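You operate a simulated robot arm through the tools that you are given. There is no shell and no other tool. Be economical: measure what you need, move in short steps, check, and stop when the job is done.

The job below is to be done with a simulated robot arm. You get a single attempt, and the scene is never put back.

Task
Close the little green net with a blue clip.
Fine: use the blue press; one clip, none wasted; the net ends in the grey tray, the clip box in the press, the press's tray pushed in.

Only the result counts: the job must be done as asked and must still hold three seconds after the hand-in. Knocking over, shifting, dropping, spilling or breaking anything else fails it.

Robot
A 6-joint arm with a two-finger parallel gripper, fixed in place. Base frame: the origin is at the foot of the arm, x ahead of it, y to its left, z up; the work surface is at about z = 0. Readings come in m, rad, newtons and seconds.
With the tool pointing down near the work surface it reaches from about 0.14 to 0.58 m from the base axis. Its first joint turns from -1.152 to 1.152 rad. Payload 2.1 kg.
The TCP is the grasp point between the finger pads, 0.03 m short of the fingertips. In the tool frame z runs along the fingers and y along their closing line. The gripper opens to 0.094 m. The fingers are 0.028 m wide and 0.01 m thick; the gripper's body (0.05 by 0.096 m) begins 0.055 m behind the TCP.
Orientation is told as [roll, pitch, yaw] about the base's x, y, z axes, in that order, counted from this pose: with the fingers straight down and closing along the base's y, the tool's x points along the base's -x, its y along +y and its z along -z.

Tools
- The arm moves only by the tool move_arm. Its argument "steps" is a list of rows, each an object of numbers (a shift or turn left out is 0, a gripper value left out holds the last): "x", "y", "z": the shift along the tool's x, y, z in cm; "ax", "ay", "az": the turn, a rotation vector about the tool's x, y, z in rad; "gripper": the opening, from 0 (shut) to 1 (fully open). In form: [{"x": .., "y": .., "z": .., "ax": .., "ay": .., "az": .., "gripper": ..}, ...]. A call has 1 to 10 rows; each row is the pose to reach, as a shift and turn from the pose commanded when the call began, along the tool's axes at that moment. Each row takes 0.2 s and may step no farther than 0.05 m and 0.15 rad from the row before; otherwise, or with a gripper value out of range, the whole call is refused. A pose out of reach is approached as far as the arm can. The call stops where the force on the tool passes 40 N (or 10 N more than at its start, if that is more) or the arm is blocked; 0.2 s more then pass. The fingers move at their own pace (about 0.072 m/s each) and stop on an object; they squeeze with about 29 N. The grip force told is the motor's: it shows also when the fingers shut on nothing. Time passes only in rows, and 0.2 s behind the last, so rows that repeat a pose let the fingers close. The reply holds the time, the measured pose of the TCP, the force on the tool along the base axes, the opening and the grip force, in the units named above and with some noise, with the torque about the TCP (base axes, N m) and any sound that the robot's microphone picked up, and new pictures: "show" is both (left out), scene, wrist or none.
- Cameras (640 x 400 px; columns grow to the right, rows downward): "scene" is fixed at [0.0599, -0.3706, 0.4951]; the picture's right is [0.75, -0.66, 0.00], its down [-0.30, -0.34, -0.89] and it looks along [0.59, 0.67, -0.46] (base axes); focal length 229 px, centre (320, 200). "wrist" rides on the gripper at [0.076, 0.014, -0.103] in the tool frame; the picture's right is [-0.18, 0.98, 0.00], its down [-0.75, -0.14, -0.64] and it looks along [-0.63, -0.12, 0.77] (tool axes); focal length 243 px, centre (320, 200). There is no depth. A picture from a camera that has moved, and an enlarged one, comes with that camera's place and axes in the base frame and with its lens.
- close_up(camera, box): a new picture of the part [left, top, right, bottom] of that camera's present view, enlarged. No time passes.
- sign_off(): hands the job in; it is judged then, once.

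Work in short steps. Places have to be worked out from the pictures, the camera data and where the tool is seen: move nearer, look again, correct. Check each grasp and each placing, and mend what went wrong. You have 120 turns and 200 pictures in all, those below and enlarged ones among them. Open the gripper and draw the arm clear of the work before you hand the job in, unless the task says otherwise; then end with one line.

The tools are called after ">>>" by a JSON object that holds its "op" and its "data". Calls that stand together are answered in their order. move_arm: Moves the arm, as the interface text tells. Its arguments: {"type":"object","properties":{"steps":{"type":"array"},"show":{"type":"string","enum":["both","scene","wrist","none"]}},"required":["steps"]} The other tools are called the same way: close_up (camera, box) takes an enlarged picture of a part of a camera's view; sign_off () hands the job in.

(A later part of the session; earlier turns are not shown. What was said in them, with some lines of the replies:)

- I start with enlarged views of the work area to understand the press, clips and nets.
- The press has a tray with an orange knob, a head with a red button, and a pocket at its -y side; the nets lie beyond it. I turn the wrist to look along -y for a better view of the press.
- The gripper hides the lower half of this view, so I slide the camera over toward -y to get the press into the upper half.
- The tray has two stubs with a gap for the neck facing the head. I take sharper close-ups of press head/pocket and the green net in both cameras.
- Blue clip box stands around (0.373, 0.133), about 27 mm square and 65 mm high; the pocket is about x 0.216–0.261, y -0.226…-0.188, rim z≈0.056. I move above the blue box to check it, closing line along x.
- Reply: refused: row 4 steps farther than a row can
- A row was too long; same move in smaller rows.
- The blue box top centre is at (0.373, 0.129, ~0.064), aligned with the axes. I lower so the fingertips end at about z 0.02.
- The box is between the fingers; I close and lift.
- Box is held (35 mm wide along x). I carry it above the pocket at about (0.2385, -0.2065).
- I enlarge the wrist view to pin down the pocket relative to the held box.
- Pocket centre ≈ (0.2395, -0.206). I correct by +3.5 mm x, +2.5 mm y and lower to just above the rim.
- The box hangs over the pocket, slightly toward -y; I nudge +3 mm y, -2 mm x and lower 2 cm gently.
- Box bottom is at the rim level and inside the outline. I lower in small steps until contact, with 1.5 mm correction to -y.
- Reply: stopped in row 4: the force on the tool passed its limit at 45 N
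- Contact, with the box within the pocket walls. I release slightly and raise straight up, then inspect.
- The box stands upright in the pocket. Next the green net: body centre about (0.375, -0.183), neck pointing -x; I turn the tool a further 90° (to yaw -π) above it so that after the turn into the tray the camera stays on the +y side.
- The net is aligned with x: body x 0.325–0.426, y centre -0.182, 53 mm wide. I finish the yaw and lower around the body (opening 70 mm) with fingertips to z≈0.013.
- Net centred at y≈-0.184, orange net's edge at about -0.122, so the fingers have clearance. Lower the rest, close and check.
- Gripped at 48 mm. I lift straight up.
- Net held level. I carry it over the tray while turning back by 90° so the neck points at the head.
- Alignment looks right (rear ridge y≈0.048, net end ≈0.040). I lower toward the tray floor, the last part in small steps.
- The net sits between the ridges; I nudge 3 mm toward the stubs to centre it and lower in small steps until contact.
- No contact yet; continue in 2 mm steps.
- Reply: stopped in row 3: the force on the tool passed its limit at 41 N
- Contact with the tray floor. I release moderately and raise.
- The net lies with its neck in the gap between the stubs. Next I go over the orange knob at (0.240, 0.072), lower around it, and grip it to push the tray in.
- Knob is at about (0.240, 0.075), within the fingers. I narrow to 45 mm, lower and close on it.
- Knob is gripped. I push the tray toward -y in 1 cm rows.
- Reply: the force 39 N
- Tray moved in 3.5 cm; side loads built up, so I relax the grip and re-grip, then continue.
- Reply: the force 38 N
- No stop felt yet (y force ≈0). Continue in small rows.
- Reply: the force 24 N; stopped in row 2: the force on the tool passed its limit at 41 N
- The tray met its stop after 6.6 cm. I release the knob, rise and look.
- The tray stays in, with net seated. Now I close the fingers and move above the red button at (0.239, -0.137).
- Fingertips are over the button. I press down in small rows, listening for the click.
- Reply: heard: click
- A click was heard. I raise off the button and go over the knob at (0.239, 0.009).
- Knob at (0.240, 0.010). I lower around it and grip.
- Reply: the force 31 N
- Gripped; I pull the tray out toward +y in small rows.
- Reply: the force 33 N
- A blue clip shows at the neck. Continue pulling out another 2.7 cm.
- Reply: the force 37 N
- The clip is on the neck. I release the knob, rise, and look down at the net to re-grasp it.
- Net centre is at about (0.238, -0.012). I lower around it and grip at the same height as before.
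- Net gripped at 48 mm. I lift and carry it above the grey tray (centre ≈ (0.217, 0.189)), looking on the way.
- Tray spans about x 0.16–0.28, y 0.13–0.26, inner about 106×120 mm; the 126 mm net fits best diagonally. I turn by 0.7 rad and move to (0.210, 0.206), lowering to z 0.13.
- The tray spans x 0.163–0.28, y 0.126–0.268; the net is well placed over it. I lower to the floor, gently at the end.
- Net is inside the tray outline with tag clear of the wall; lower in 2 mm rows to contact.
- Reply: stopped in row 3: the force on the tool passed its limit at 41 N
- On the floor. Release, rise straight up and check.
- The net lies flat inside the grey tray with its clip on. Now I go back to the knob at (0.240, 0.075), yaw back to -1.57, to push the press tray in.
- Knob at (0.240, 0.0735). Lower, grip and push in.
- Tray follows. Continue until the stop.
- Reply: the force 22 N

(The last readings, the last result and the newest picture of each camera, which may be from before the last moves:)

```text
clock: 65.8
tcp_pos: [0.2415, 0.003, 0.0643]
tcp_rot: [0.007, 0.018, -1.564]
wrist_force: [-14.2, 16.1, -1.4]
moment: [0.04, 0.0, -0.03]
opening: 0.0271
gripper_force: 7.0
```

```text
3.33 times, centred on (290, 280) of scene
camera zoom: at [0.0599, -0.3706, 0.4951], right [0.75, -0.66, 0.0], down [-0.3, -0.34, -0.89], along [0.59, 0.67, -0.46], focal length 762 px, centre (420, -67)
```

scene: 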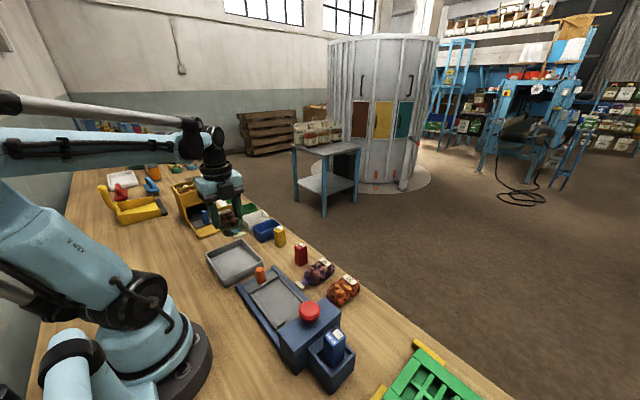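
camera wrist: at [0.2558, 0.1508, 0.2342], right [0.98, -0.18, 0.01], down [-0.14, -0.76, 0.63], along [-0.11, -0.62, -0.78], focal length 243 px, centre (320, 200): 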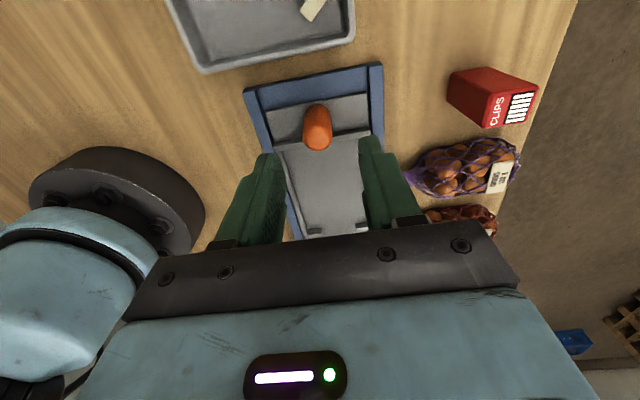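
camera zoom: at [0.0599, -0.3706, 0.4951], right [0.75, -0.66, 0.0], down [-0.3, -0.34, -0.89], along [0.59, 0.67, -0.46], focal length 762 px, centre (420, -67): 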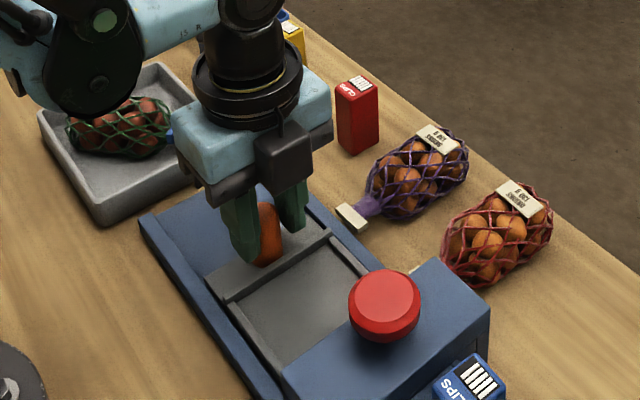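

Stop reached (16 N back-force, same tray position as before). I release, rise and draw the arm clear, then check everything.

>>> {"op": "move_arm", "data": {"steps": [{"gripper": 0.5}, {"gripper": 0.5}, {"gripper": 0.5}, {"z": -3}, {"z": -7}, {"z": -11}, {"z": -15}, {"z": -19}, {"x": 4, "z": -22, "gripper": 1}, {"x": 8, "z": -24}], "show": "both"}}

>>> {"op": "close_up", "data": {"camera": "scene", "box": [200, 210, 400, 400]}}

>>> {"op": "close_up", "data": {"camera": "wrist", "box": [220, 0, 420, 220]}}

```text
clock: 68.0
tcp_pos: [0.2416, 0.078, 0.3075]
tcp_rot: [0.007, 0.014, -1.567]
wrist_force: [-0.4, -0.3, -0.5]
moment: [0.02, 0.03, -0.01]
opening: 0.0938
gripper_force: 0.1
camera wrist: at [0.2547, 0.1527, 0.4103], right [0.98, -0.18, 0.01], down [-0.14, -0.76, 0.63], along [-0.11, -0.62, -0.78], focal length 243 px, centre (320, 200)
```

scene: 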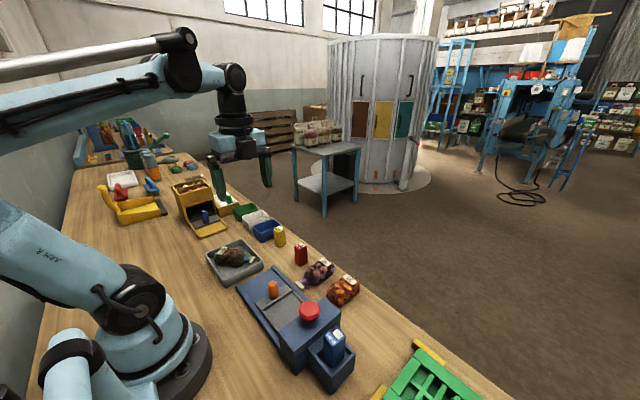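
wrist: 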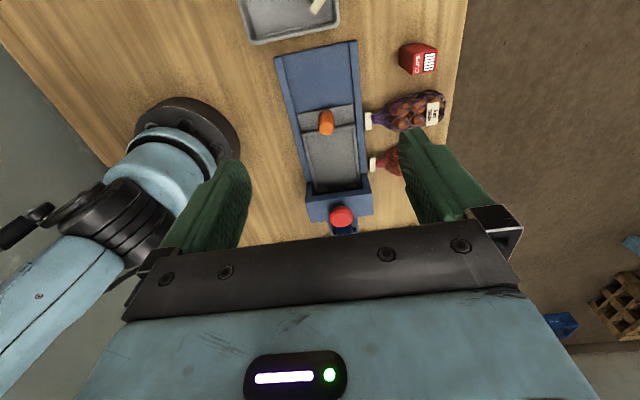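

```text
2.11 times, centred on (300, 305) of scene
camera zoom: at [0.0598, -0.3707, 0.4951], right [0.75, -0.66, 0.0], down [-0.3, -0.34, -0.89], along [0.59, 0.67, -0.46], focal length 481 px, centre (362, -21)
```

zoom: 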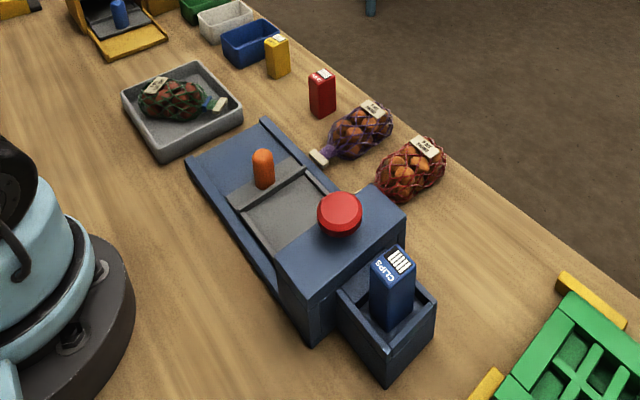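

```text
1.82 times, centred on (320, 110) of wrist
camera zoom: at [0.2547, 0.1527, 0.4103], right [0.98, -0.18, 0.01], down [-0.14, -0.76, 0.63], along [-0.11, -0.62, -0.78], focal length 441 px, centre (320, 364)
```

zoom: 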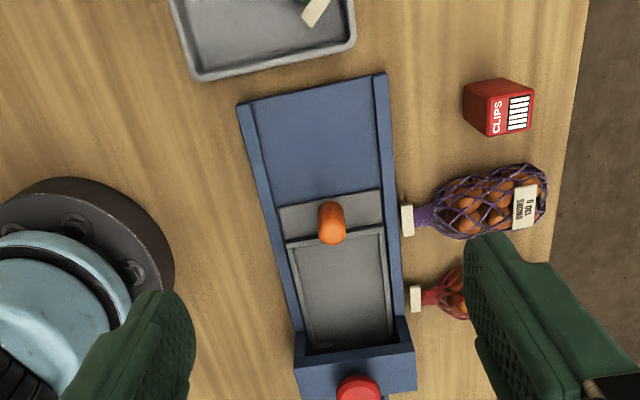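

Everything is as asked: the clipped net in the grey tray, the blue clip box in the press, the press tray in, the gripper open and clear. Handing in.

>>> {"op": "sign_off", "data": {}}

```text
The job is handed in.
```

The green net is closed with one blue clip from a single press of the blue press. It now lies in the grey tray; the blue clip box is in the press and the press's tray is pushed in to its stop.
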